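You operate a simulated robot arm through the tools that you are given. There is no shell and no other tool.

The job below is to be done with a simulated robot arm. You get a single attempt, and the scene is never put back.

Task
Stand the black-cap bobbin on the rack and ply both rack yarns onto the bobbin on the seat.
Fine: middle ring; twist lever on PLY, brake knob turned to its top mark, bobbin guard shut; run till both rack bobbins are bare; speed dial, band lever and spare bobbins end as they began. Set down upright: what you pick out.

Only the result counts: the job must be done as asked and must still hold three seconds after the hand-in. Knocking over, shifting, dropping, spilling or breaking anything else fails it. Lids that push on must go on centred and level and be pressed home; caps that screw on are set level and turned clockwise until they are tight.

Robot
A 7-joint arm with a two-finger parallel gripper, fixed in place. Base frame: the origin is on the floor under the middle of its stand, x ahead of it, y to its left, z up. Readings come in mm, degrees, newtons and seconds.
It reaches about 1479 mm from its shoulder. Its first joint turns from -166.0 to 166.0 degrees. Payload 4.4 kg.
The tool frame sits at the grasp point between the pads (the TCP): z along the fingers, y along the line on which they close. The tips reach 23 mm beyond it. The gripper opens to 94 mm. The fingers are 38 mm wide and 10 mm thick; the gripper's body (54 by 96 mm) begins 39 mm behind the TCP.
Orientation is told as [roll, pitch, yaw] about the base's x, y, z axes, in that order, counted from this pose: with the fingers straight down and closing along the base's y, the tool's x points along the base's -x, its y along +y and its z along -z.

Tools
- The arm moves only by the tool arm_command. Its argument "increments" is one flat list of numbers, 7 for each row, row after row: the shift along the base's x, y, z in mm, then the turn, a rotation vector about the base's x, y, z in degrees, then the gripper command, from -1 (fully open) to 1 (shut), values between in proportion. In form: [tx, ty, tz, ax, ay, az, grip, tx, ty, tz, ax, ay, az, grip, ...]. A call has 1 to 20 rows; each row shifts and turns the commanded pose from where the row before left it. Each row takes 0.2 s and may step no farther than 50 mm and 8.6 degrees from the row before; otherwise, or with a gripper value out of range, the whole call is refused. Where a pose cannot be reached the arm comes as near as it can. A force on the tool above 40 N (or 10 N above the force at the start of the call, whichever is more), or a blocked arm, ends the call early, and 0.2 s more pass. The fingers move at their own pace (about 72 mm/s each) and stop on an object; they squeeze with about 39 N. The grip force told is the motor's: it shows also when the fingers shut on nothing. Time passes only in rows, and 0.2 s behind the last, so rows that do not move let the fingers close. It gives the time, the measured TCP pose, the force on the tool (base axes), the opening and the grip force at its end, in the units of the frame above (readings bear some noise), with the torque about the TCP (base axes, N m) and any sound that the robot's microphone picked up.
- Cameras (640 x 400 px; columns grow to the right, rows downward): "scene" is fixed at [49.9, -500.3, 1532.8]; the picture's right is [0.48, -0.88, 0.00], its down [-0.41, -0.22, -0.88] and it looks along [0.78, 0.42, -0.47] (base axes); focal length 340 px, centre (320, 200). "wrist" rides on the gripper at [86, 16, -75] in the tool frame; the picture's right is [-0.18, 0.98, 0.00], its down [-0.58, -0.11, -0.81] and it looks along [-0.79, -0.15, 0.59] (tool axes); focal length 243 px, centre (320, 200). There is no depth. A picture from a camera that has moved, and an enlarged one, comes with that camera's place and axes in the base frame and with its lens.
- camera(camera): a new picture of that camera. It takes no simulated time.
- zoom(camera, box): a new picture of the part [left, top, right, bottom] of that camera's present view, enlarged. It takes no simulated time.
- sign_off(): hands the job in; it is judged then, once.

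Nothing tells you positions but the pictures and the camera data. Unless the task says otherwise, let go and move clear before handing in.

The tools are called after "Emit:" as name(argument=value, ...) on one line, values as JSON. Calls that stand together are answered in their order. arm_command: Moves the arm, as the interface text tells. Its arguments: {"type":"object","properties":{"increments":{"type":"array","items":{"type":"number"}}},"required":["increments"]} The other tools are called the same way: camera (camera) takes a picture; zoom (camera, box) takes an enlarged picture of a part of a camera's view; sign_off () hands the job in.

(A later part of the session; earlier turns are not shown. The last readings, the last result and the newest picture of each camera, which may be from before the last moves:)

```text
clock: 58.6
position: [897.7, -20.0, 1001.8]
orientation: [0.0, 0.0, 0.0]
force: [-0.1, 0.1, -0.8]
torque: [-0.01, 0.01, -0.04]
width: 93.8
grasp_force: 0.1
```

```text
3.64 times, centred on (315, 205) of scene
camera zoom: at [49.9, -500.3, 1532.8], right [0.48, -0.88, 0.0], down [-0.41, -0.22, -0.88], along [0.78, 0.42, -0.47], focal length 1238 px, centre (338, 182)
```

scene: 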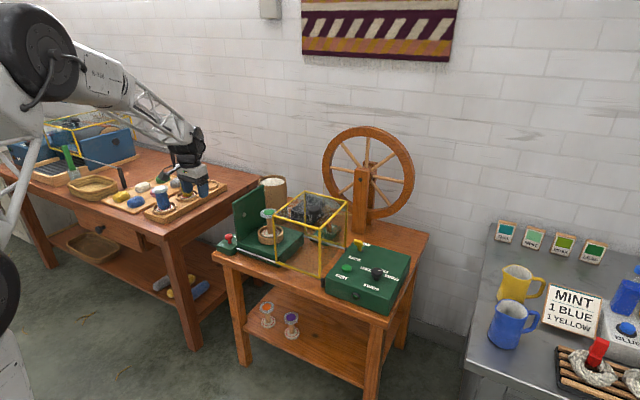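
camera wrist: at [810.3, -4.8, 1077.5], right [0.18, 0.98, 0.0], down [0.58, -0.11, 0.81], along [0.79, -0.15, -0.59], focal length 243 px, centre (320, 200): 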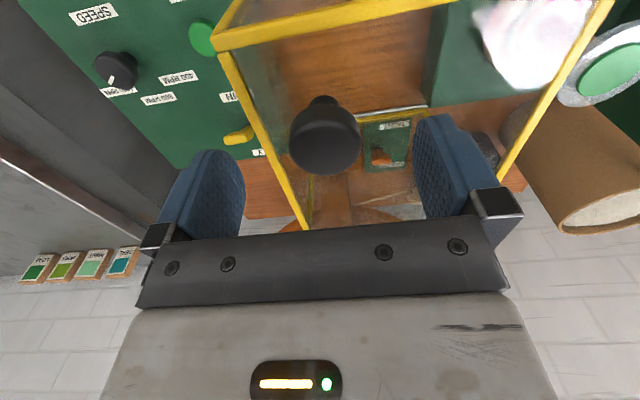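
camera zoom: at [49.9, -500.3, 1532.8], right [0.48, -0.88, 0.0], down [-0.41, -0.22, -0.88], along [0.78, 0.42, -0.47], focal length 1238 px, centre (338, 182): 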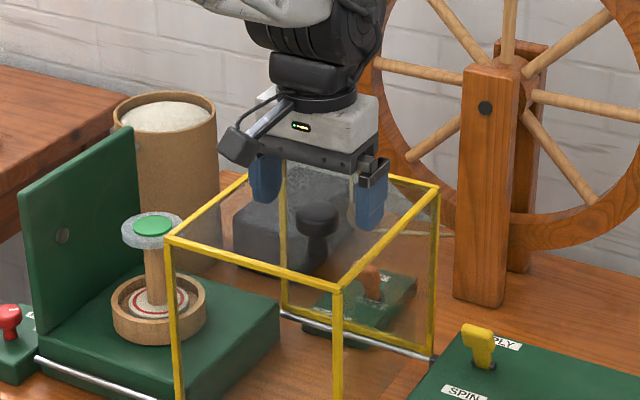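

The handle's at (900.5, −18.4), top z≈970. I'll lower to TCP z≈966 and close.

Emit:
arm_command(increments=[2.5, 1.4, -14, 0, 0, 0, -1, 0, 0, -12, 0, 0, 0, -1, 0, 0, -9, 0, 0, 0, -1, 0, 0, 0, 0, 0, 0, -1])

Emit:
camera(camera="wrist")

Emit:
zoom(camera="scene", box=[260, 150, 370, 260])

```text
clock: 59.6
position: [899.5, -19.6, 968.0]
orientation: [0.1, 0.0, 0.0]
force: [0.0, -0.9, 0.1]
torque: [0.01, -0.02, 0.0]
width: 94.3
grasp_force: 0.1
```

```text
taken
camera wrist: at [812.6, -3.1, 1041.7], right [0.18, 0.98, 0.0], down [0.58, -0.11, 0.81], along [0.79, -0.15, -0.59], focal length 243 px, centre (320, 200)
```

wrist: 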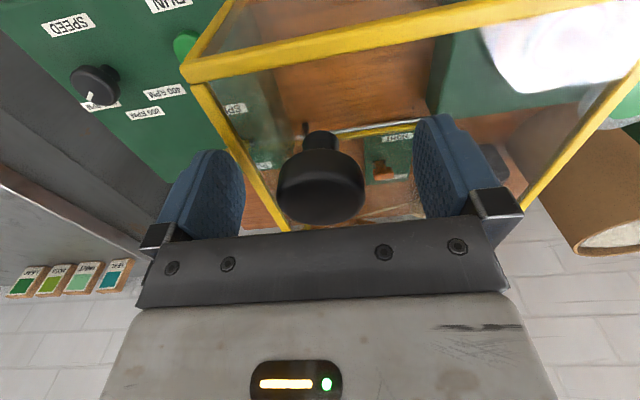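

```text
3.64 times, centred on (315, 205) of scene
camera zoom: at [49.9, -500.3, 1532.8], right [0.48, -0.88, 0.0], down [-0.41, -0.22, -0.88], along [0.78, 0.42, -0.47], focal length 1238 px, centre (338, 182)
```

zoom: 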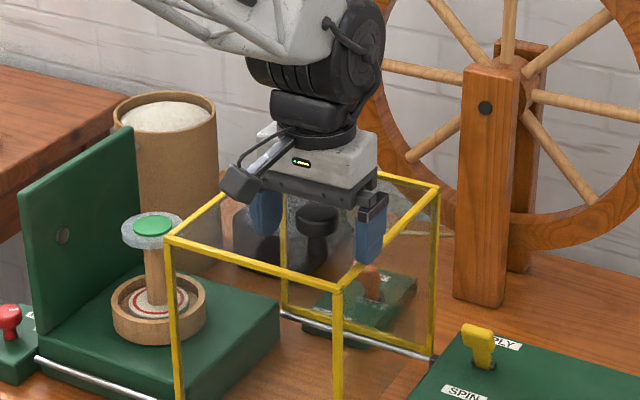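

The handle is centred between the fingers. Closing on it.

Emit:
arm_command(increments=[0, 0, 0, 0, 0, 0, 1, 0, 0, 0, 0, 0, 0, 1, 0, 0, 0, 0, 0, 0, 1, 0, 0, 0, 0, 0, 0, 1])

```text
clock: 60.6
position: [899.1, -18.4, 967.8]
orientation: [0.0, 0.1, 0.0]
force: [0.7, -0.1, 0.0]
torque: [-0.05, -0.11, -0.02]
width: 39.5
grasp_force: 45.4
```

Gripped at 39.5 mm with no side force. I'll slide the guard toward +y over the seat.

Emit:
arm_command(increments=[0, 4, 0, 0, 0, 0, 1, 0, 8, 0, 0, 0, 0, 1, 0, 10, 0, 0, 0, 0, 1, 0, 10, 0, 0, 0, 0, 1, 0, 8, 0, 0, 0, 0, 1])

Emit:
zoom(camera="scene", box=[210, 150, 370, 280])

```text
clock: 61.8
position: [900.0, 21.1, 966.7]
orientation: [-0.1, 0.0, -0.1]
force: [-18.0, -1.0, 7.3]
torque: [0.02, -0.54, 0.16]
width: 39.4
grasp_force: 44.7
```

```text
3.08 times, centred on (290, 215) of scene
camera zoom: at [49.9, -500.3, 1532.8], right [0.48, -0.88, 0.0], down [-0.41, -0.22, -0.88], along [0.78, 0.42, -0.47], focal length 1048 px, centre (412, 154)
```

zoom: 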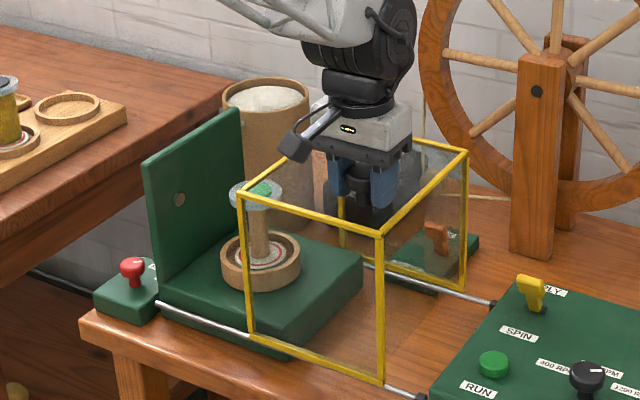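

The guard slides with the handle; a slight x force shows the rails tilt a bit, so I'll compensate as I continue.

Emit:
arm_command(increments=[-0.15, 10, 0, 0, 0, 0, 1, -0.15, 10, 0, 0, 0, 0, 1, -0.15, 10, 0, 0, 0, 0, 1, -0.15, 10, 0, 0, 0, 0, 1, -0.15, 10, 0, 0, 0, 0, 1, -0.15, 8, 0, 0, 0, 0, 1])

```text
clock: 63.2
position: [900.7, 78.6, 966.4]
orientation: [0.0, -0.1, 0.0]
force: [18.4, -1.0, 2.0]
torque: [0.01, 0.02, 0.09]
width: 39.4
grasp_force: 45.4
```

Emit:
arm_command(increments=[0.05, 10, 0, 0, 0, 0, 1, 0.05, 10, 0, 0, 0, 0, 1, 0.05, 10, 0, 0, 0, 0, 1, 0.05, 10, 0, 0, 0, 0, 1, 0, 8, 0, 0, 0, 0, 1])

Emit:
zoom(camera="scene", box=[210, 150, 370, 280])

```text
clock: 64.4
position: [899.8, 126.9, 967.6]
orientation: [-0.2, 0.0, 0.0]
force: [19.6, -0.6, -2.4]
torque: [0.07, -0.33, 0.16]
width: 39.4
grasp_force: 45.2
```

```text
3.08 times, centred on (290, 215) of scene
camera zoom: at [49.9, -500.3, 1532.8], right [0.48, -0.88, 0.0], down [-0.41, -0.22, -0.88], along [0.78, 0.42, -0.47], focal length 1048 px, centre (412, 154)
```

zoom: 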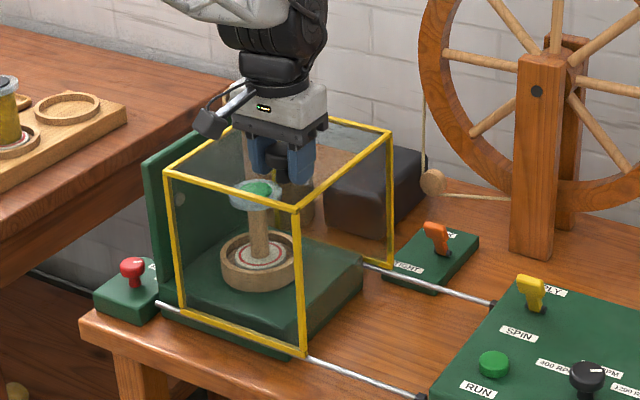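

The guard now covers the seat bobbin. I'll continue slowly to its end stop.

Emit:
arm_command(increments=[0.1, 5, 0, 0, 0, 0, 1, 0.1, 5, 0, 0, 0, 0, 1, 0.1, 5, 0, 0, 0, 0, 1, 0, 4, 0, 0, 0, 0, 1, 0, 3, 0, 0, 0, 0, 1])

Emit:
zoom(camera="scene", box=[210, 150, 370, 280])

```text
clock: 65.6
position: [899.4, 149.2, 967.1]
orientation: [0.0, -0.1, -0.1]
force: [-2.6, -0.8, 6.6]
torque: [0.0, 0.8, 0.0]
width: 39.4
grasp_force: 44.9
```

```text
3.08 times, centred on (290, 215) of scene
camera zoom: at [49.9, -500.3, 1532.8], right [0.48, -0.88, 0.0], down [-0.41, -0.22, -0.88], along [0.78, 0.42, -0.47], focal length 1048 px, centre (412, 154)
```

zoom: 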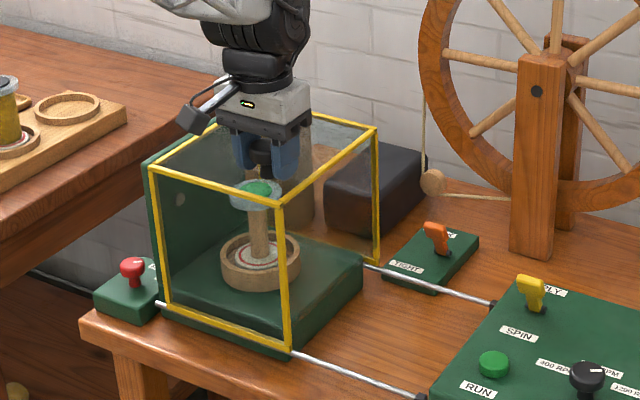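

Emit:
arm_command(increments=[0, 2, 0, 0, 0, 0, 1, 0, 2, 0, 0, 0, 0, 1, 0, 2, 0, 0, 0, 0, 1, 0, 2, 0, 0, 0, 0, 1, 0, 2, 0, 0, 0, 0, 1])

Emit:
zoom(camera="scene", box=[210, 170, 310, 270])

```text
clock: 66.8
position: [900.2, 159.6, 967.2]
orientation: [-0.1, 0.1, -0.1]
force: [-25.0, 0.2, 13.0]
torque: [0.01, 0.35, 0.06]
width: 39.6
grasp_force: 45.0
```

```text
4.00 times, centred on (260, 220) of scene
camera zoom: at [49.9, -500.3, 1532.8], right [0.48, -0.88, 0.0], down [-0.41, -0.22, -0.88], along [0.78, 0.42, -0.47], focal length 1362 px, centre (560, 120)
```

zoom: 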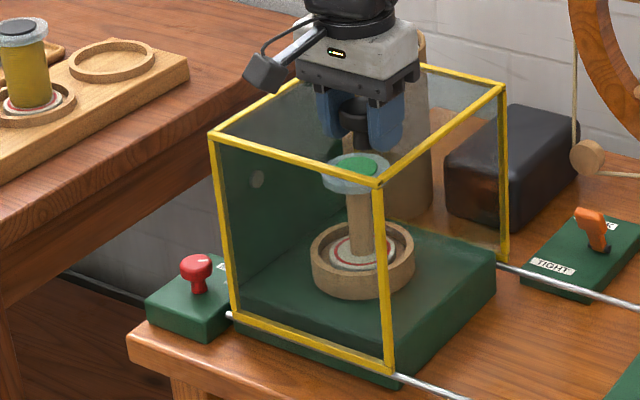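

Emit:
arm_command(increments=[-0.15, 2, 0.1, 0, 0, 0, 1, -0.15, 2, 0.1, 0, 0, 0, 1, 0, 2, 0, 0, 0, 0, 1, 0, 2, 0, 0, 0, 0, 1, 0, 2, 0, 0, 0, 0, 1])

Emit:
zoom(camera="scene", box=[210, 170, 310, 270])

```text
clock: 67.4
position: [899.5, 160.6, 966.3]
orientation: [-0.1, 0.0, -0.2]
force: [-2.1, -10.7, 3.5]
torque: [-0.09, 0.13, -0.02]
width: 39.5
grasp_force: 45.1
stopped in row 3: the force on the tool passed its limit at 45 N (the readings are from after the stop); the commanded pose is now the measured one
```

```text
4.00 times, centred on (260, 220) of scene
camera zoom: at [49.9, -500.3, 1532.8], right [0.48, -0.88, 0.0], down [-0.41, -0.22, -0.88], along [0.78, 0.42, -0.47], focal length 1362 px, centre (560, 120)
```

zoom: 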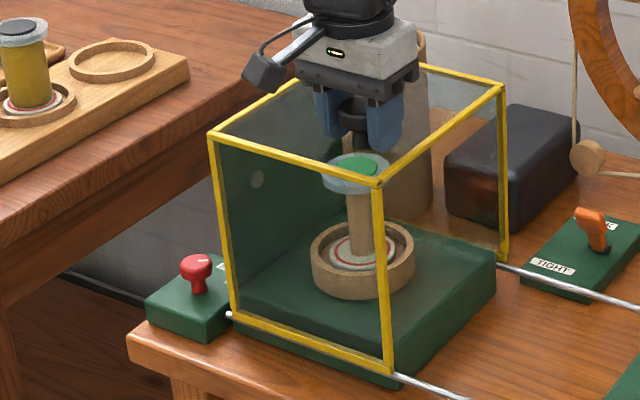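

The end stop is reached: the guard is shut. I'll release the handle and rise.

Emit:
arm_command(increments=[0, 0, 0, 0, 0, 0, 1, 0, 0, 0, 0, 0, 0, 0, 0, 0, 0, 0, 0, 0, -1, 0, 0, 0, 0, 0, 0, -1])

Emit:
arm_command(increments=[0, 0, 15, 0, 0, 0, -1, 0, 0, 30, 0, 0, 0, -1, 0, 0, 35, 0, 0, 0, -1, 0, 0, 0, 0, 0, 0, -1])

Emit:
camera(camera="scene")

Emit:
zoom(camera="scene", box=[210, 170, 310, 270])

Emit:
camera(camera="wrist")

```text
clock: 68.4
position: [899.7, 162.2, 966.3]
orientation: [-0.1, 0.0, -0.1]
force: [0.4, 0.2, 0.1]
torque: [-0.01, -0.02, -0.01]
width: 93.9
grasp_force: 0.1
```

```text
clock: 69.4
position: [898.7, 160.9, 1045.6]
orientation: [-0.1, 0.0, -0.1]
force: [-0.8, -0.7, -1.0]
torque: [-0.04, -0.04, -0.01]
width: 94.1
grasp_force: 0.1
```

```text
taken
```

scene: 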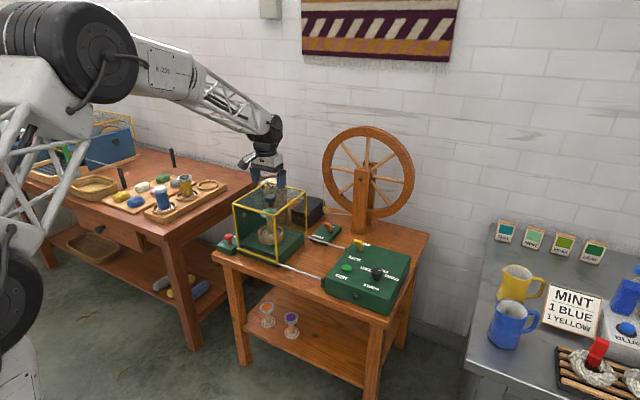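

```text
4.00 times, centred on (260, 220) of scene
camera zoom: at [49.9, -500.3, 1532.8], right [0.48, -0.88, 0.0], down [-0.41, -0.22, -0.88], along [0.78, 0.42, -0.47], focal length 1362 px, centre (560, 120)
```

zoom: 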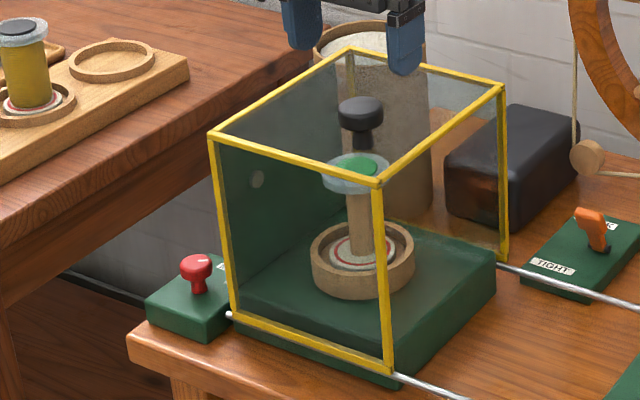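

```text
taken
camera wrist: at [813.0, 176.8, 1121.6], right [0.19, 0.98, 0.0], down [0.58, -0.11, 0.81], along [0.79, -0.15, -0.59], focal length 243 px, centre (320, 200)
```

wrist: 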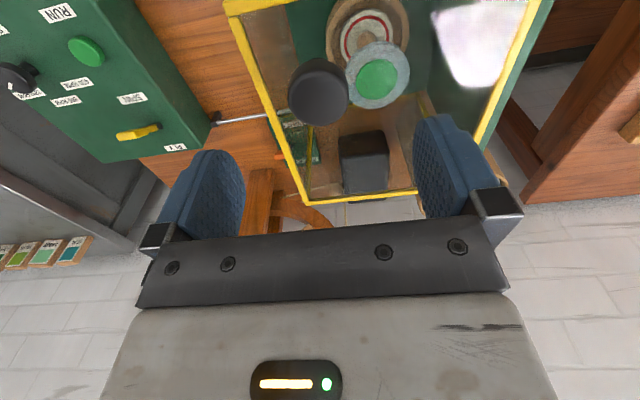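

The guard is fully shut; the band lever leans to TIGHT and is untouched. Next is the twist lever: I'll go above the control box with fingers closed and look.

Emit:
arm_command(increments=[3.5, -34, 0, 0, 0, 0, 1, 3.5, -34, 0, 0, 0, 0, 1, 3.5, -34, 0, 0, 0, 0, 1, 3.5, -34, 0, 0, 0, 0, 1, 3.5, -34, 0, 0, 0, 0, 1, 3.5, -34, 0, 0, 0, 0, 1, 3.5, -34, -20, 0, 0, 0, 1, 3.5, -34, -30, 0, 0, 0, 1, 3.5, -34, -35, 0, 0, 0, 1, 0, 0, -35, 0, 0, 0, 1, 0, 0, 0, 0, 0, 0, 1])

Emit:
camera(camera="wrist")

Emit:
zoom(camera="scene", box=[310, 150, 430, 300])

```text
clock: 71.8
position: [931.1, -145.9, 924.6]
orientation: [-0.2, 0.0, -0.1]
force: [1.0, -0.4, 0.4]
torque: [0.02, 0.0, -0.03]
width: 0.0
grasp_force: 38.7
```

```text
taken
camera wrist: at [844.0, -130.6, 999.6], right [0.19, 0.98, 0.0], down [0.58, -0.11, 0.81], along [0.79, -0.15, -0.59], focal length 243 px, centre (320, 200)
```

wrist: 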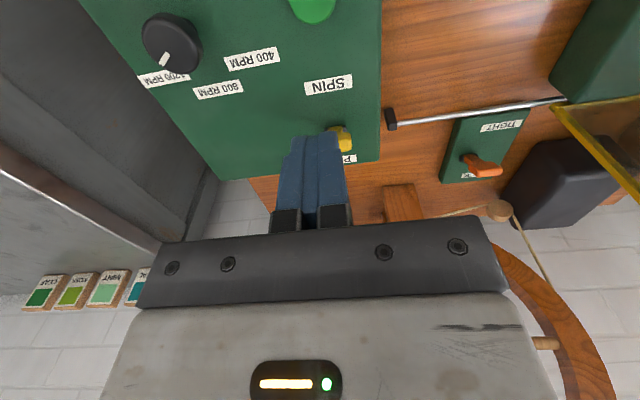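

```text
2.67 times, centred on (370, 225) of scene
camera zoom: at [49.9, -500.3, 1532.8], right [0.48, -0.88, 0.0], down [-0.41, -0.22, -0.88], along [0.78, 0.42, -0.47], focal length 908 px, centre (187, 133)
```

zoom: 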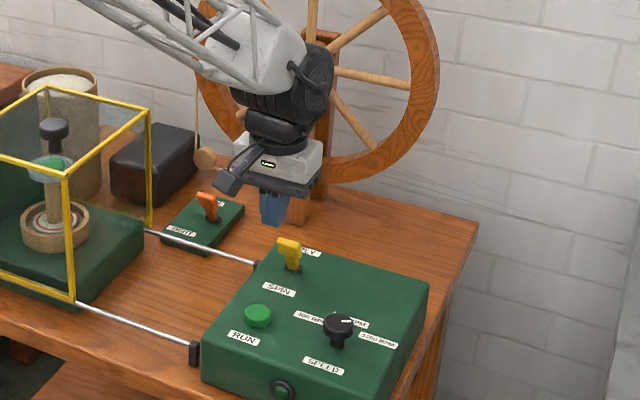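

The lever head is just ahead of the closed fingers at about (996, −146, 825). I'll lower beside it on the SPIN side.

Emit:
arm_command(increments=[7, 0, -30, 0, 0, 0, 1, 7, 0, -30, 0, 0, 0, 1, 0, 0, -25, 0, 0, 0, 1, 0, 0, -15, 0, 0, 0, 1, 0, 0, 0, 0, 0, 0, 1])

Emit:
camera(camera="wrist")

Emit:
zoom(camera="scene", box=[330, 180, 420, 280])

```text
clock: 73.0
position: [946.5, -144.8, 826.8]
orientation: [-0.1, 0.0, -0.2]
force: [0.0, 0.9, 0.4]
torque: [-0.01, 0.01, -0.01]
width: 0.1
grasp_force: 38.8
```

```text
taken
camera wrist: at [858.4, -129.6, 901.2], right [0.19, 0.98, 0.0], down [0.58, -0.11, 0.81], along [0.79, -0.15, -0.59], focal length 243 px, centre (320, 200)
```

wrist: 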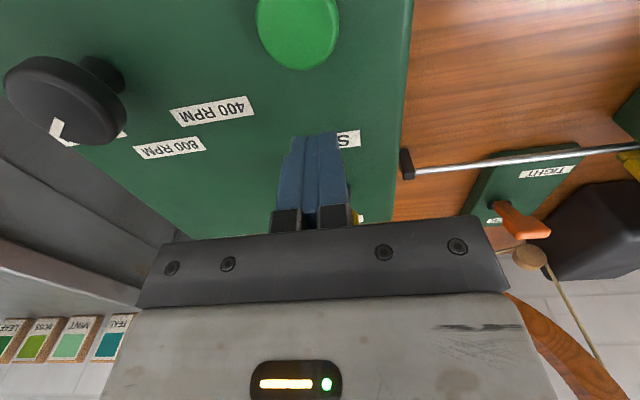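

```text
4.00 times, centred on (375, 230) of scene
camera zoom: at [49.9, -500.3, 1532.8], right [0.48, -0.88, 0.0], down [-0.41, -0.22, -0.88], along [0.78, 0.42, -0.47], focal length 1362 px, centre (100, 80)
```

zoom: 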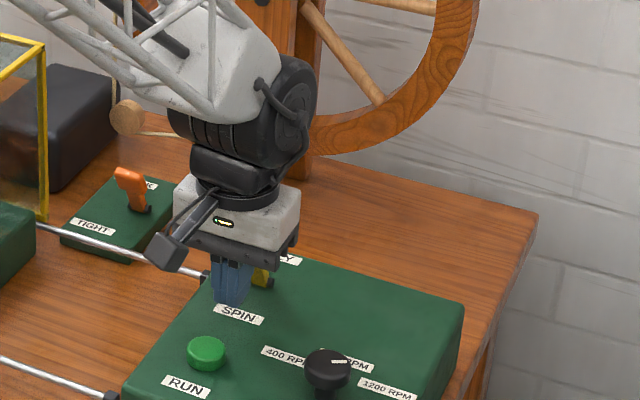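

Positioned on the SPIN side of the lever. Pushing it toward PLY (+x) in small steps.

Emit:
arm_command(increments=[5, 0, 0, 0, 0, 0, 1, 5, 0, 0, 0, 0, 0, 1, 5, 0, 0, 0, 0, 0, 1, 5, 0, 0, 0, 0, 0, 1, 5, 0, 0, 0, 0, 0, 1, 5, 0, 0, 0, 0, 0, 1])

Emit:
zoom(camera="scene", box=[330, 180, 420, 280])

```text
clock: 74.4
position: [974.7, -145.4, 826.1]
orientation: [-0.1, 0.0, -0.1]
force: [-0.6, -0.4, 0.4]
torque: [0.02, 0.01, 0.03]
width: 0.0
grasp_force: 39.2
```

```text
4.00 times, centred on (375, 230) of scene
camera zoom: at [49.9, -500.3, 1532.8], right [0.48, -0.88, 0.0], down [-0.41, -0.22, -0.88], along [0.78, 0.42, -0.47], focal length 1362 px, centre (100, 80)
```

zoom: 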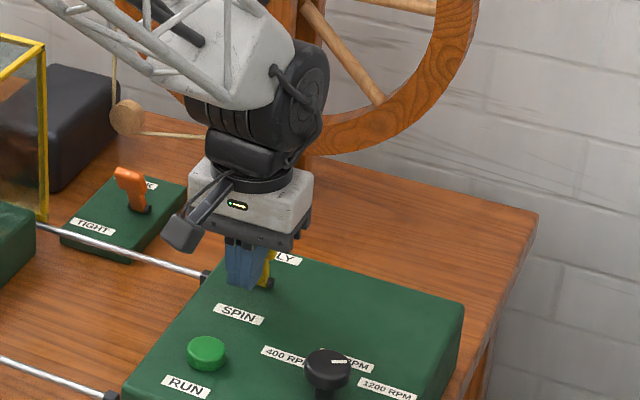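

Emit:
arm_command(increments=[4, 0, 0, 0, 0, 0, 1, 4, 0, 0, 0, 0, 0, 1, 4, 0, 0, 0, 0, 0, 1, 4, 0, 0, 0, 0, 0, 1, 4, 0, 0, 0, 0, 0, 1])

Emit:
zoom(camera="scene", box=[340, 190, 410, 270])

Emit:
camera(camera="wrist")

```text
clock: 75.6
position: [995.3, -146.1, 825.9]
orientation: [-0.1, 0.0, -0.1]
force: [-0.1, -0.2, -0.3]
torque: [-0.04, 0.01, 0.03]
width: 0.0
grasp_force: 39.1
```

```text
5.00 times, centred on (375, 230) of scene
camera zoom: at [49.9, -500.3, 1532.8], right [0.48, -0.88, 0.0], down [-0.41, -0.22, -0.88], along [0.78, 0.42, -0.47], focal length 1702 px, centre (45, 50)
```

zoom: 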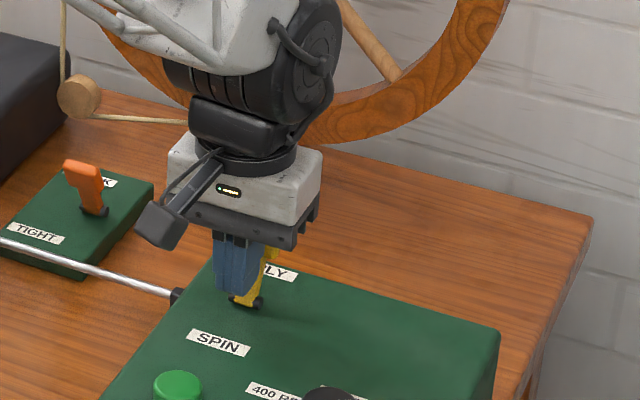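

```text
taken
camera wrist: at [908.3, -129.3, 901.6], right [0.19, 0.98, 0.0], down [0.58, -0.11, 0.81], along [0.79, -0.15, -0.59], focal length 243 px, centre (320, 200)
```

wrist: 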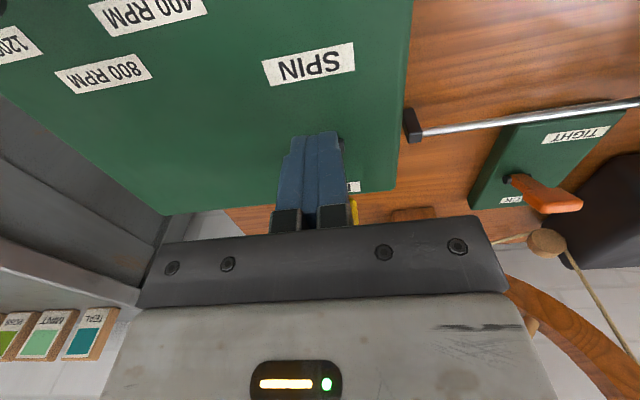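

The lever is moving with little resistance. Continuing toward PLY.

Emit:
arm_command(increments=[4, 0, 0, 0, 0, 0, 1, 4, 0, 0, 0, 0, 0, 1, 4, 0, 0, 0, 0, 0, 1, 4, 0, 0, 0, 0, 0, 1, 4, 0, 0, 0, 0, 0, 1])

Emit:
zoom(camera="scene", box=[340, 190, 410, 270])

```text
clock: 76.3
position: [1002.4, -144.5, 827.3]
orientation: [-0.1, 0.3, -0.2]
force: [-20.5, -0.3, 9.2]
torque: [-0.04, 0.3, 0.01]
width: 0.0
grasp_force: 39.2
stopped in row 3: the force on the tool passed its limit at 56 N (the readings are from after the stop); the commanded pose is now the measured one
```

```text
5.00 times, centred on (375, 230) of scene
camera zoom: at [49.9, -500.3, 1532.8], right [0.48, -0.88, 0.0], down [-0.41, -0.22, -0.88], along [0.78, 0.42, -0.47], focal length 1702 px, centre (45, 50)
```

zoom: 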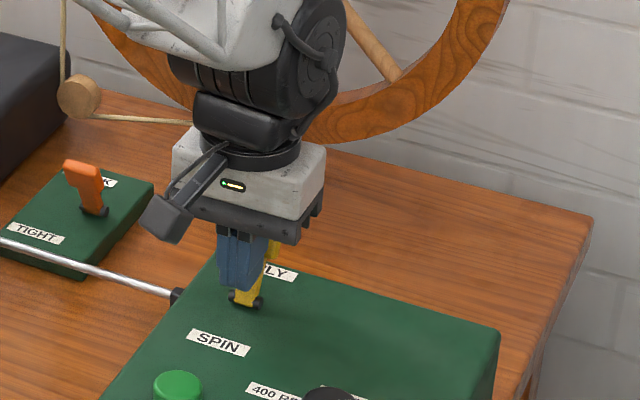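

The lever hit its end stop. I'll back off, rise, and check it.

Emit:
arm_command(increments=[-5, 0, 0, 0, 0, 0, 1, -15, 0, 0, 0, 0, 0, 1, -25, 0, 0, 0, 0, 0, 1, 0, 0, 25, 0, 0, 0, 1, -10, 0, 35, 0, 0, 0, 1, -10, 0, 35, 0, 0, 0, 1])

Emit:
zoom(camera="scene", box=[330, 200, 420, 290])

Emit:
camera(camera="wrist")

```text
clock: 77.7
position: [934.9, -144.7, 919.2]
orientation: [-0.1, 0.2, 0.0]
force: [0.3, -0.4, -0.7]
torque: [0.02, -0.07, -0.03]
width: 0.0
grasp_force: 39.5
```

```text
4.44 times, centred on (375, 245) of scene
camera zoom: at [49.9, -500.3, 1532.8], right [0.48, -0.88, 0.0], down [-0.41, -0.22, -0.88], along [0.78, 0.42, -0.47], focal length 1513 px, centre (76, 0)
```

zoom: 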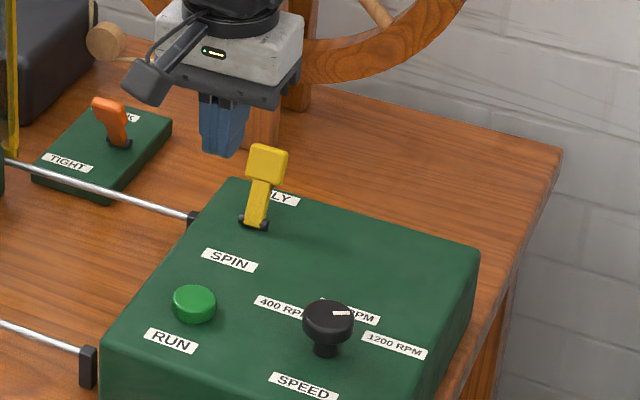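

```text
taken
camera wrist: at [849.7, -130.0, 995.8], right [0.19, 0.98, 0.0], down [0.59, -0.11, 0.8], along [0.79, -0.15, -0.6], focal length 243 px, centre (320, 200)
```

wrist: 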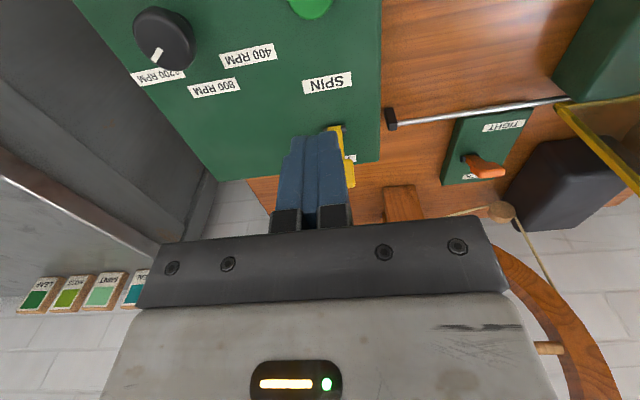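

The lever now leans to PLY. Next, position above the RUN button at (896.7, −146, 777).

Emit:
arm_command(increments=[-20, -0.7, -10, 0, 0, 0, 1, -18.5, -0.6, -25, 0, 0, 0, 1, 0, 0, -30, 0, 0, 0, 1, 0, 0, -20, 0, 0, 0, 1, 0, 0, 0, 0, 0, 0, 1])

Emit:
camera(camera="wrist")

Emit:
zoom(camera="scene", box=[310, 200, 400, 290])

Emit:
zoom(camera="scene", box=[140, 165, 240, 230])

```text
clock: 78.9
position: [898.9, -146.3, 836.3]
orientation: [-0.1, 0.2, -0.1]
force: [-0.6, -0.4, 0.5]
torque: [0.0, -0.02, 0.02]
width: 0.0
grasp_force: 38.9
```

```text
taken
camera wrist: at [812.3, -130.3, 912.2], right [0.19, 0.98, 0.0], down [0.58, -0.11, 0.8], along [0.79, -0.15, -0.59], focal length 243 px, centre (320, 200)
```

wrist: 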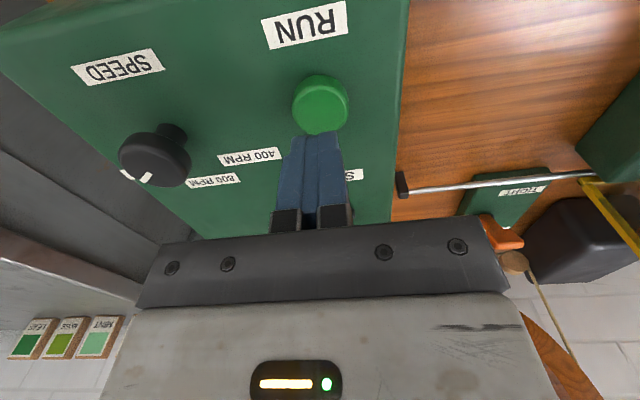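

```text
4.44 times, centred on (355, 245) of scene
camera zoom: at [49.9, -500.3, 1532.8], right [0.48, -0.88, 0.0], down [-0.41, -0.22, -0.88], along [0.78, 0.42, -0.47], focal length 1513 px, centre (164, 0)
```

zoom: 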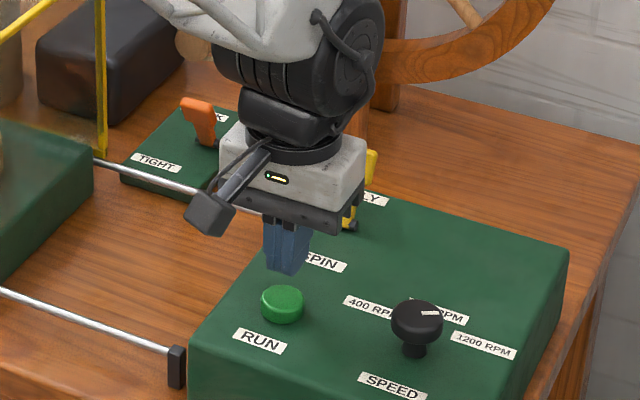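

```text
6.15 times, centred on (190, 198) of scene
camera zoom: at [49.9, -500.3, 1532.8], right [0.48, -0.88, 0.0], down [-0.41, -0.22, -0.88], along [0.78, 0.42, -0.47], focal length 2095 px, centre (1120, 215)
```

zoom: 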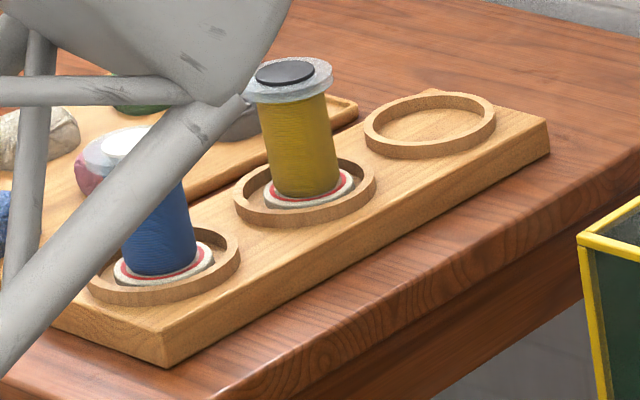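

I'll shift slightly to centre on RUN and press in small steps.

Emit:
arm_command(increments=[-6, 1, -12, 0, 0, 0, 1, 0, 0, -10, 0, 0, 0, 1, 0, 0, -4, 0, 0, 0, 1, 0, 0, 0, 0, 0, 0, 1])

Emit:
camera(camera="wrist")

```text
clock: 79.9
position: [892.8, -146.1, 810.2]
orientation: [-0.1, 0.2, -0.1]
force: [0.3, -0.5, 1.1]
torque: [-0.03, 0.01, -0.02]
width: 0.3
grasp_force: 39.1
```

```text
taken
camera wrist: at [805.9, -129.8, 885.9], right [0.19, 0.98, 0.0], down [0.58, -0.11, 0.8], along [0.79, -0.15, -0.59], focal length 243 px, centre (320, 200)
```

wrist: 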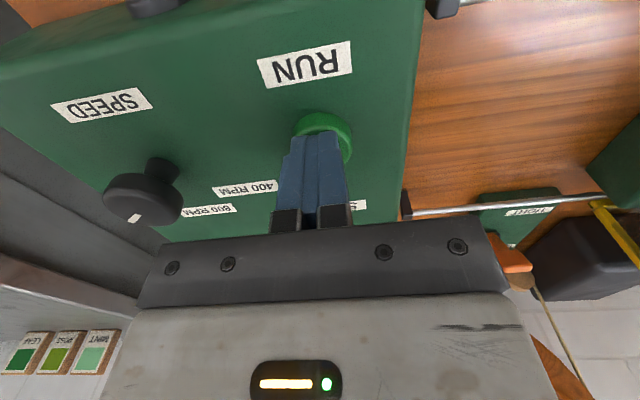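

Emit:
arm_command(increments=[0, 0, -2, 0, 0, 0, 1, 0, 0, -2, 0, 0, 0, 1, 0, 0, -2, 0, 0, 0, 1])

Emit:
arm_command(increments=[0, 0, -1.5, 0, 0, 0, 1, 0, 0, -1.5, 0, 0, 0, 1])

```text
clock: 80.7
position: [893.0, -145.4, 805.0]
orientation: [-0.2, 0.3, 0.0]
force: [0.9, 0.1, 4.4]
torque: [0.0, -0.01, 0.0]
width: 0.0
grasp_force: 38.7
heard: click
```

```text
clock: 81.3
position: [892.4, -144.7, 802.3]
orientation: [-0.1, 0.1, -0.1]
force: [-5.3, 0.3, 16.5]
torque: [-0.01, 0.1, -0.06]
width: 0.0
grasp_force: 39.1
```

A click was heard: the button pressed. I'll release upward and listen/look whether the machine runs.

Emit:
arm_command(increments=[0, 0, 6, 0, 0, 0, 1, 0, 0, 15, 0, 0, 0, 1, 0, 0, 15, 0, 0, 0, 1])

Emit:
zoom(camera="scene", box=[310, 210, 420, 310])

Emit:
zoom(camera="scene", box=[140, 140, 310, 270])

```text
clock: 82.1
position: [893.1, -145.9, 838.0]
orientation: [-0.2, 0.3, -0.1]
force: [-0.9, -0.5, -0.2]
torque: [0.02, 0.0, -0.01]
width: 0.0
grasp_force: 39.0
```

```text
4.00 times, centred on (365, 260) of scene
camera zoom: at [49.9, -500.3, 1532.8], right [0.48, -0.88, 0.0], down [-0.41, -0.22, -0.88], along [0.78, 0.42, -0.47], focal length 1362 px, centre (140, -40)
```

zoom: 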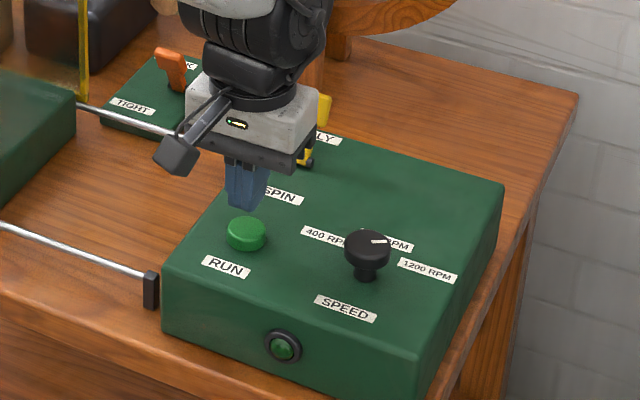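

```text
3.08 times, centred on (225, 205) of scene
camera zoom: at [49.9, -500.3, 1532.8], right [0.48, -0.88, 0.0], down [-0.41, -0.22, -0.88], along [0.78, 0.42, -0.47], focal length 1048 px, centre (612, 185)
```

zoom: 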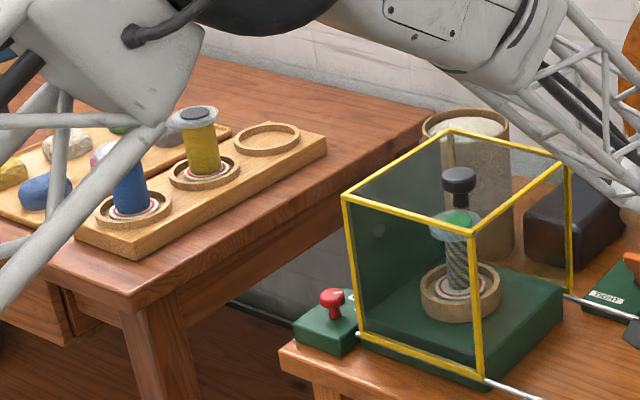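

Plied yarn already shows on the seat bobbin. I'll wait in short increments and see whether it keeps running.

Emit:
arm_command(increments=[0, 0, 0, 0, 0, 0, 1, 0, 0, 0, 0, 0, 0, 1, 0, 0, 0, 0, 0, 0, 1])

Emit:
zoom(camera="scene", box=[140, 140, 310, 270])

Emit:
zoom(camera="scene", box=[345, 280, 395, 310])

```text
clock: 82.9
position: [893.3, -146.2, 837.4]
orientation: [-0.1, 0.3, -0.2]
force: [0.0, 0.0, 1.0]
torque: [0.03, -0.01, 0.01]
width: 0.0
grasp_force: 38.8
```

```text
3.08 times, centred on (225, 205) of scene
camera zoom: at [49.9, -500.3, 1532.8], right [0.48, -0.88, 0.0], down [-0.41, -0.22, -0.88], along [0.78, 0.42, -0.47], focal length 1048 px, centre (612, 185)
```

zoom: 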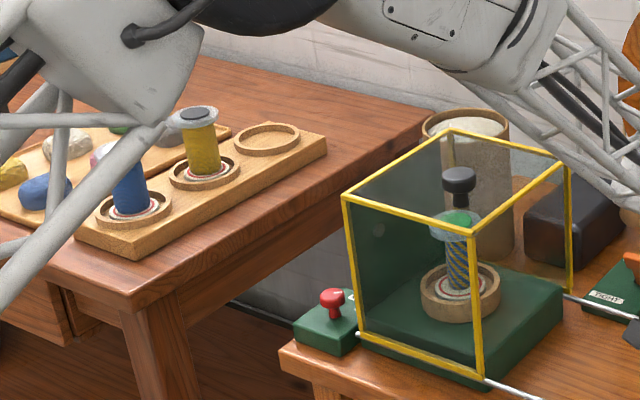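

```text
12.80 times, centred on (370, 295) of scene
camera zoom: at [49.9, -500.3, 1532.8], right [0.48, -0.88, 0.0], down [-0.41, -0.22, -0.88], along [0.78, 0.42, -0.47], focal length 4358 px, centre (-320, -1016)
```

zoom: 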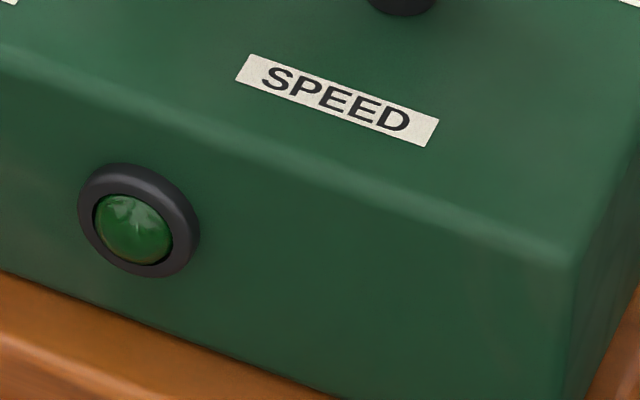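

The lamp is off and nothing changes while released, so RUN works only while held. I'll press and hold it, checking progress periodically.

Emit:
arm_command(increments=[0, 0, -15, 0, 0, 0, 1, 0, 0, -12, 0, 0, 0, 1, 0, 0, -4, 0, 0, 0, 1, 0, 0, -3, 0, 0, 0, 1, 0, 0, -1, 0, 0, 0, 1, 0, 0, 0, 0, 0, 0, 1, 0, 0, 0, 0, 0, 0, 1, 0, 0, 0, 0, 0, 0, 1])

Emit:
zoom(camera="scene", box=[140, 140, 310, 270])

Emit:
zoom(camera="scene", box=[310, 210, 420, 310])

```text
clock: 84.7
position: [893.5, -145.8, 803.2]
orientation: [-0.2, 0.2, -0.1]
force: [5.7, -0.6, 14.2]
torque: [0.0, -0.16, -0.01]
width: 0.1
grasp_force: 39.0
heard: click
```

```text
3.08 times, centred on (225, 205) of scene
camera zoom: at [49.9, -500.3, 1532.8], right [0.48, -0.88, 0.0], down [-0.41, -0.22, -0.88], along [0.78, 0.42, -0.47], focal length 1048 px, centre (612, 185)
```

zoom: 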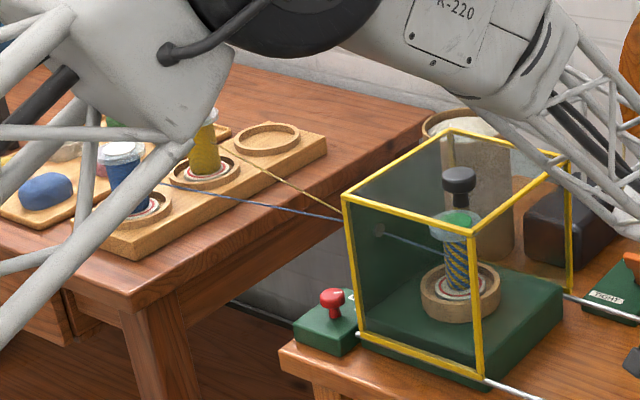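

```text
4.00 times, centred on (365, 260) of scene
camera zoom: at [49.9, -500.3, 1532.8], right [0.48, -0.88, 0.0], down [-0.41, -0.22, -0.88], along [0.78, 0.42, -0.47], focal length 1362 px, centre (140, -40)
```

zoom: 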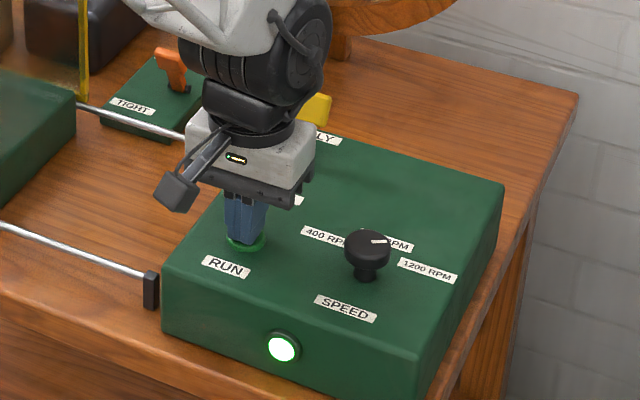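

The lamp is lit and both yarns run from the rack to the seat bobbin. I'll keep holding RUN.

Emit:
arm_command(increments=[0, 0, 0, 0, 0, 0, 1, 0, 0, 0, 0, 0, 0, 1, 0, 0, 0, 0, 0, 0, 1, 0, 0, 0, 0, 0, 0, 1, 0, 0, 0, 0, 0, 0, 1, 0, 0, 0, 0, 0, 0, 1, 0, 0, 0, 0, 0, 0, 1, 0, 0, 0, 0, 0, 0, 1])

Emit:
zoom(camera="scene", box=[140, 140, 310, 270])

Emit:
zoom(camera="scene", box=[310, 210, 420, 310])

```text
clock: 86.5
position: [891.8, -146.7, 802.8]
orientation: [-0.1, 0.2, -0.2]
force: [4.3, -0.6, 17.7]
torque: [0.0, -0.11, 0.0]
width: 0.0
grasp_force: 39.6
```

```text
3.08 times, centred on (225, 205) of scene
camera zoom: at [49.9, -500.3, 1532.8], right [0.48, -0.88, 0.0], down [-0.41, -0.22, -0.88], along [0.78, 0.42, -0.47], focal length 1048 px, centre (612, 185)
```

zoom: 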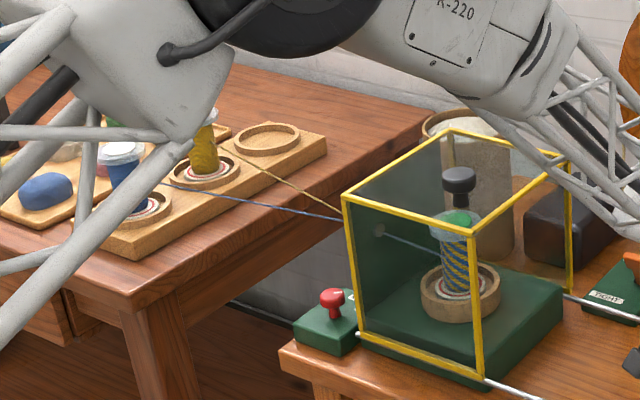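

```text
4.00 times, centred on (365, 260) of scene
camera zoom: at [49.9, -500.3, 1532.8], right [0.48, -0.88, 0.0], down [-0.41, -0.22, -0.88], along [0.78, 0.42, -0.47], focal length 1362 px, centre (140, -40)
```

zoom: 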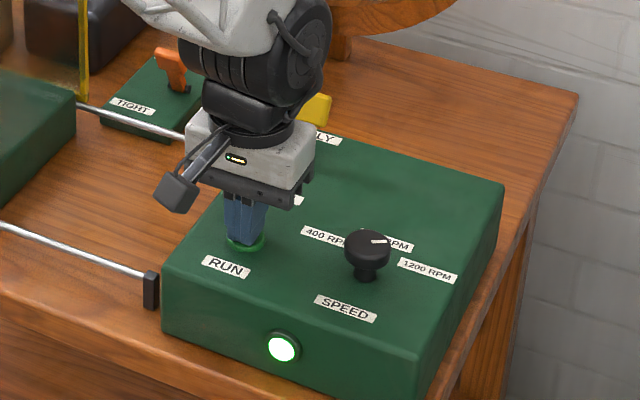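

It's running steadily and the seat bobbin is filling. I'll keep holding and check again.

Emit:
arm_command(increments=[0, 0, 0, 0, 0, 0, 1, 0, 0, 0, 0, 0, 0, 1, 0, 0, 0, 0, 0, 0, 1, 0, 0, 0, 0, 0, 0, 1, 0, 0, 0, 0, 0, 0, 1, 0, 0, 0, 0, 0, 0, 1, 0, 0, 0, 0, 0, 0, 1, 0, 0, 0, 0, 0, 0, 1])

Emit:
zoom(camera="scene", box=[150, 150, 240, 230])

Emit:
zoom(camera="scene", box=[230, 190, 310, 260])

```text
clock: 88.3
position: [893.1, -144.8, 802.8]
orientation: [-0.1, 0.2, -0.1]
force: [0.3, -0.9, 17.1]
torque: [0.0, -0.02, 0.01]
width: 0.1
grasp_force: 38.6
```

```text
5.00 times, centred on (195, 190) of scene
camera zoom: at [49.9, -500.3, 1532.8], right [0.48, -0.88, 0.0], down [-0.41, -0.22, -0.88], along [0.78, 0.42, -0.47], focal length 1702 px, centre (945, 250)
```

zoom: 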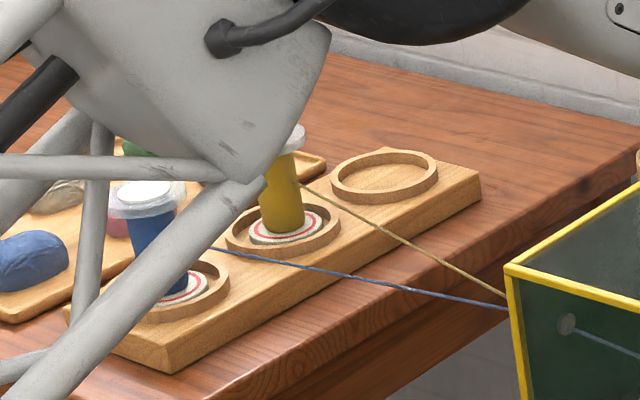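

```text
5.71 times, centred on (270, 225) of scene
camera zoom: at [49.9, -500.3, 1532.8], right [0.48, -0.88, 0.0], down [-0.41, -0.22, -0.88], along [0.78, 0.42, -0.47], focal length 1946 px, centre (606, 57)
```

zoom: 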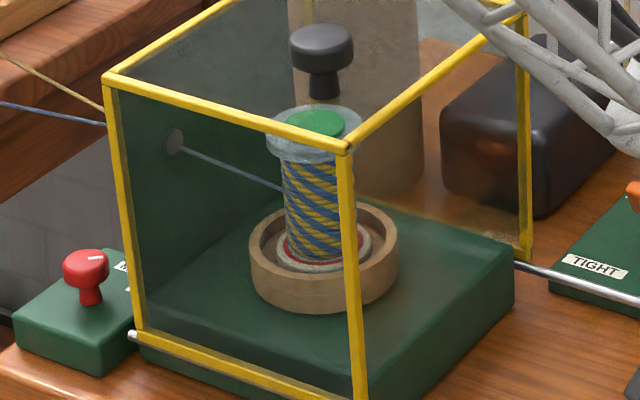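

Emit:
arm_command(increments=[0, 0, 0, 0, 0, 0, 1, 0, 0, 0, 0, 0, 0, 1, 0, 0, 0, 0, 0, 0, 1, 0, 0, 0, 0, 0, 0, 1, 0, 0, 0, 0, 0, 0, 1, 0, 0, 0, 0, 0, 0, 1, 0, 0, 0, 0, 0, 0, 1, 0, 0, 0, 0, 0, 0, 1, 0, 0, 0, 0, 0, 0, 1, 0, 0, 0, 0, 0, 0, 1])

Emit:
zoom(camera="scene", box=[150, 150, 240, 230])

Emit:
zoom(camera="scene", box=[230, 190, 310, 260])

```text
clock: 90.5
position: [893.0, -144.9, 802.2]
orientation: [-0.2, 0.2, -0.1]
force: [-1.2, 0.8, 17.3]
torque: [0.0, 0.01, 0.01]
width: 0.0
grasp_force: 39.3
```

```text
5.00 times, centred on (195, 190) of scene
camera zoom: at [49.9, -500.3, 1532.8], right [0.48, -0.88, 0.0], down [-0.41, -0.22, -0.88], along [0.78, 0.42, -0.47], focal length 1702 px, centre (945, 250)
```

zoom: 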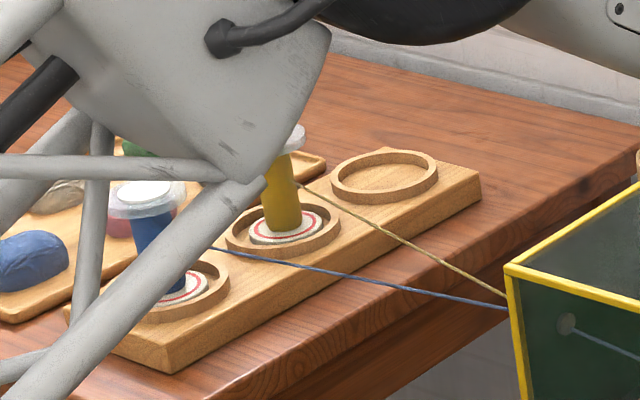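

```text
5.71 times, centred on (270, 225) of scene
camera zoom: at [49.9, -500.3, 1532.8], right [0.48, -0.88, 0.0], down [-0.41, -0.22, -0.88], along [0.78, 0.42, -0.47], focal length 1946 px, centre (606, 57)
```

zoom: 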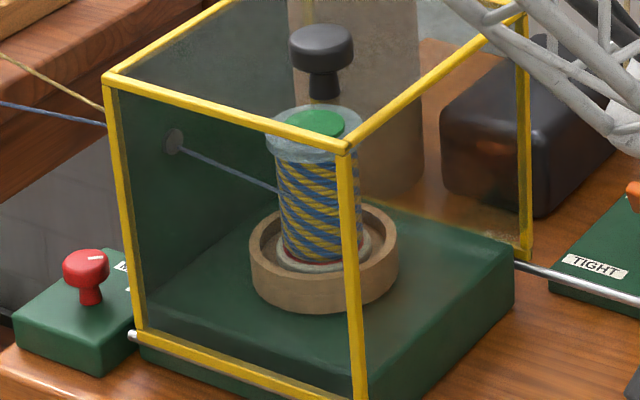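

The rack bobbins are shrinking and the seat bobbin keeps growing. Keep holding.

Emit:
arm_command(increments=[0, 0, 0, 0, 0, 0, 1, 0, 0, 0, 0, 0, 0, 1, 0, 0, 0, 0, 0, 0, 1, 0, 0, 0, 0, 0, 0, 1, 0, 0, 0, 0, 0, 0, 1, 0, 0, 0, 0, 0, 0, 1, 0, 0, 0, 0, 0, 0, 1, 0, 0, 0, 0, 0, 0, 1, 0, 0, 0, 0, 0, 0, 1, 0, 0, 0, 0, 0, 0, 1])

Emit:
zoom(camera="scene", box=[150, 150, 240, 230])

Emit:
zoom(camera="scene", box=[230, 190, 310, 260])

```text
clock: 92.7
position: [892.9, -146.8, 802.2]
orientation: [-0.1, 0.1, -0.1]
force: [-0.4, -0.1, 16.1]
torque: [0.02, -0.02, 0.07]
width: 0.0
grasp_force: 38.7
```

```text
5.00 times, centred on (195, 190) of scene
camera zoom: at [49.9, -500.3, 1532.8], right [0.48, -0.88, 0.0], down [-0.41, -0.22, -0.88], along [0.78, 0.42, -0.47], focal length 1702 px, centre (945, 250)
```

zoom: 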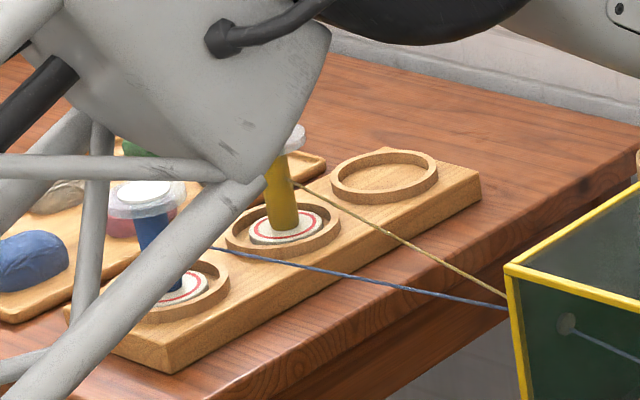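

```text
5.71 times, centred on (270, 225) of scene
camera zoom: at [49.9, -500.3, 1532.8], right [0.48, -0.88, 0.0], down [-0.41, -0.22, -0.88], along [0.78, 0.42, -0.47], focal length 1946 px, centre (606, 57)
```

zoom: 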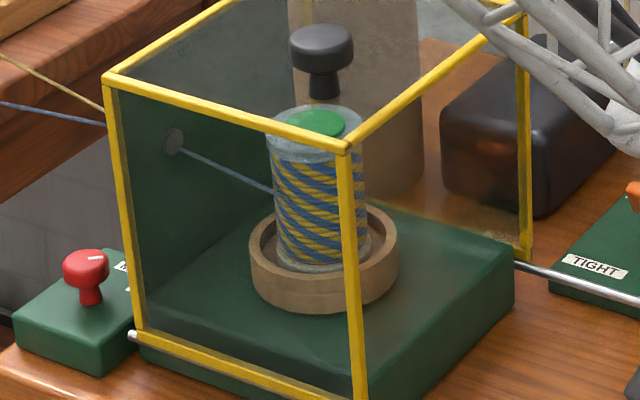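

Emit:
arm_command(increments=[0, 0, 0, 0, 0, 0, 1, 0, 0, 0, 0, 0, 0, 1, 0, 0, 0, 0, 0, 0, 1, 0, 0, 0, 0, 0, 0, 1, 0, 0, 0, 0, 0, 0, 1, 0, 0, 0, 0, 0, 0, 1, 0, 0, 0, 0, 0, 0, 1, 0, 0, 0, 0, 0, 0, 1])

Emit:
zoom(camera="scene", box=[150, 150, 240, 230])

Emit:
zoom(camera="scene", box=[310, 210, 420, 310])

```text
clock: 94.5
position: [892.2, -146.0, 802.3]
orientation: [-0.3, 0.1, -0.2]
force: [1.0, 0.1, 15.5]
torque: [0.03, -0.06, 0.01]
width: 0.0
grasp_force: 39.2
```

```text
5.00 times, centred on (195, 190) of scene
camera zoom: at [49.9, -500.3, 1532.8], right [0.48, -0.88, 0.0], down [-0.41, -0.22, -0.88], along [0.78, 0.42, -0.47], focal length 1702 px, centre (945, 250)
```

zoom: 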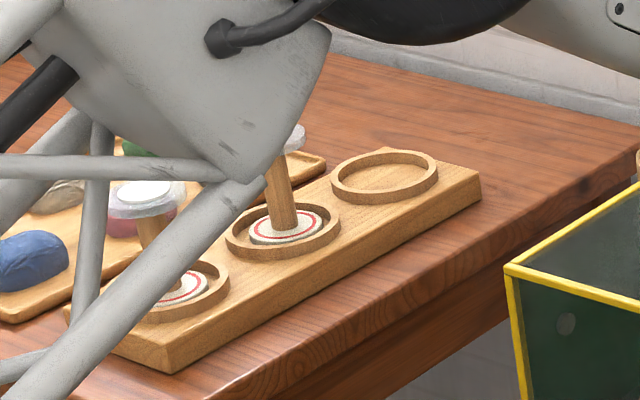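

```text
4.00 times, centred on (365, 260) of scene
camera zoom: at [49.9, -500.3, 1532.8], right [0.48, -0.88, 0.0], down [-0.41, -0.22, -0.88], along [0.78, 0.42, -0.47], focal length 1362 px, centre (140, -40)
```

zoom: 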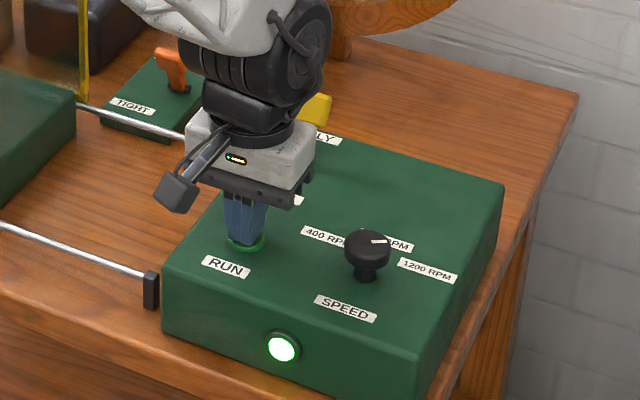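

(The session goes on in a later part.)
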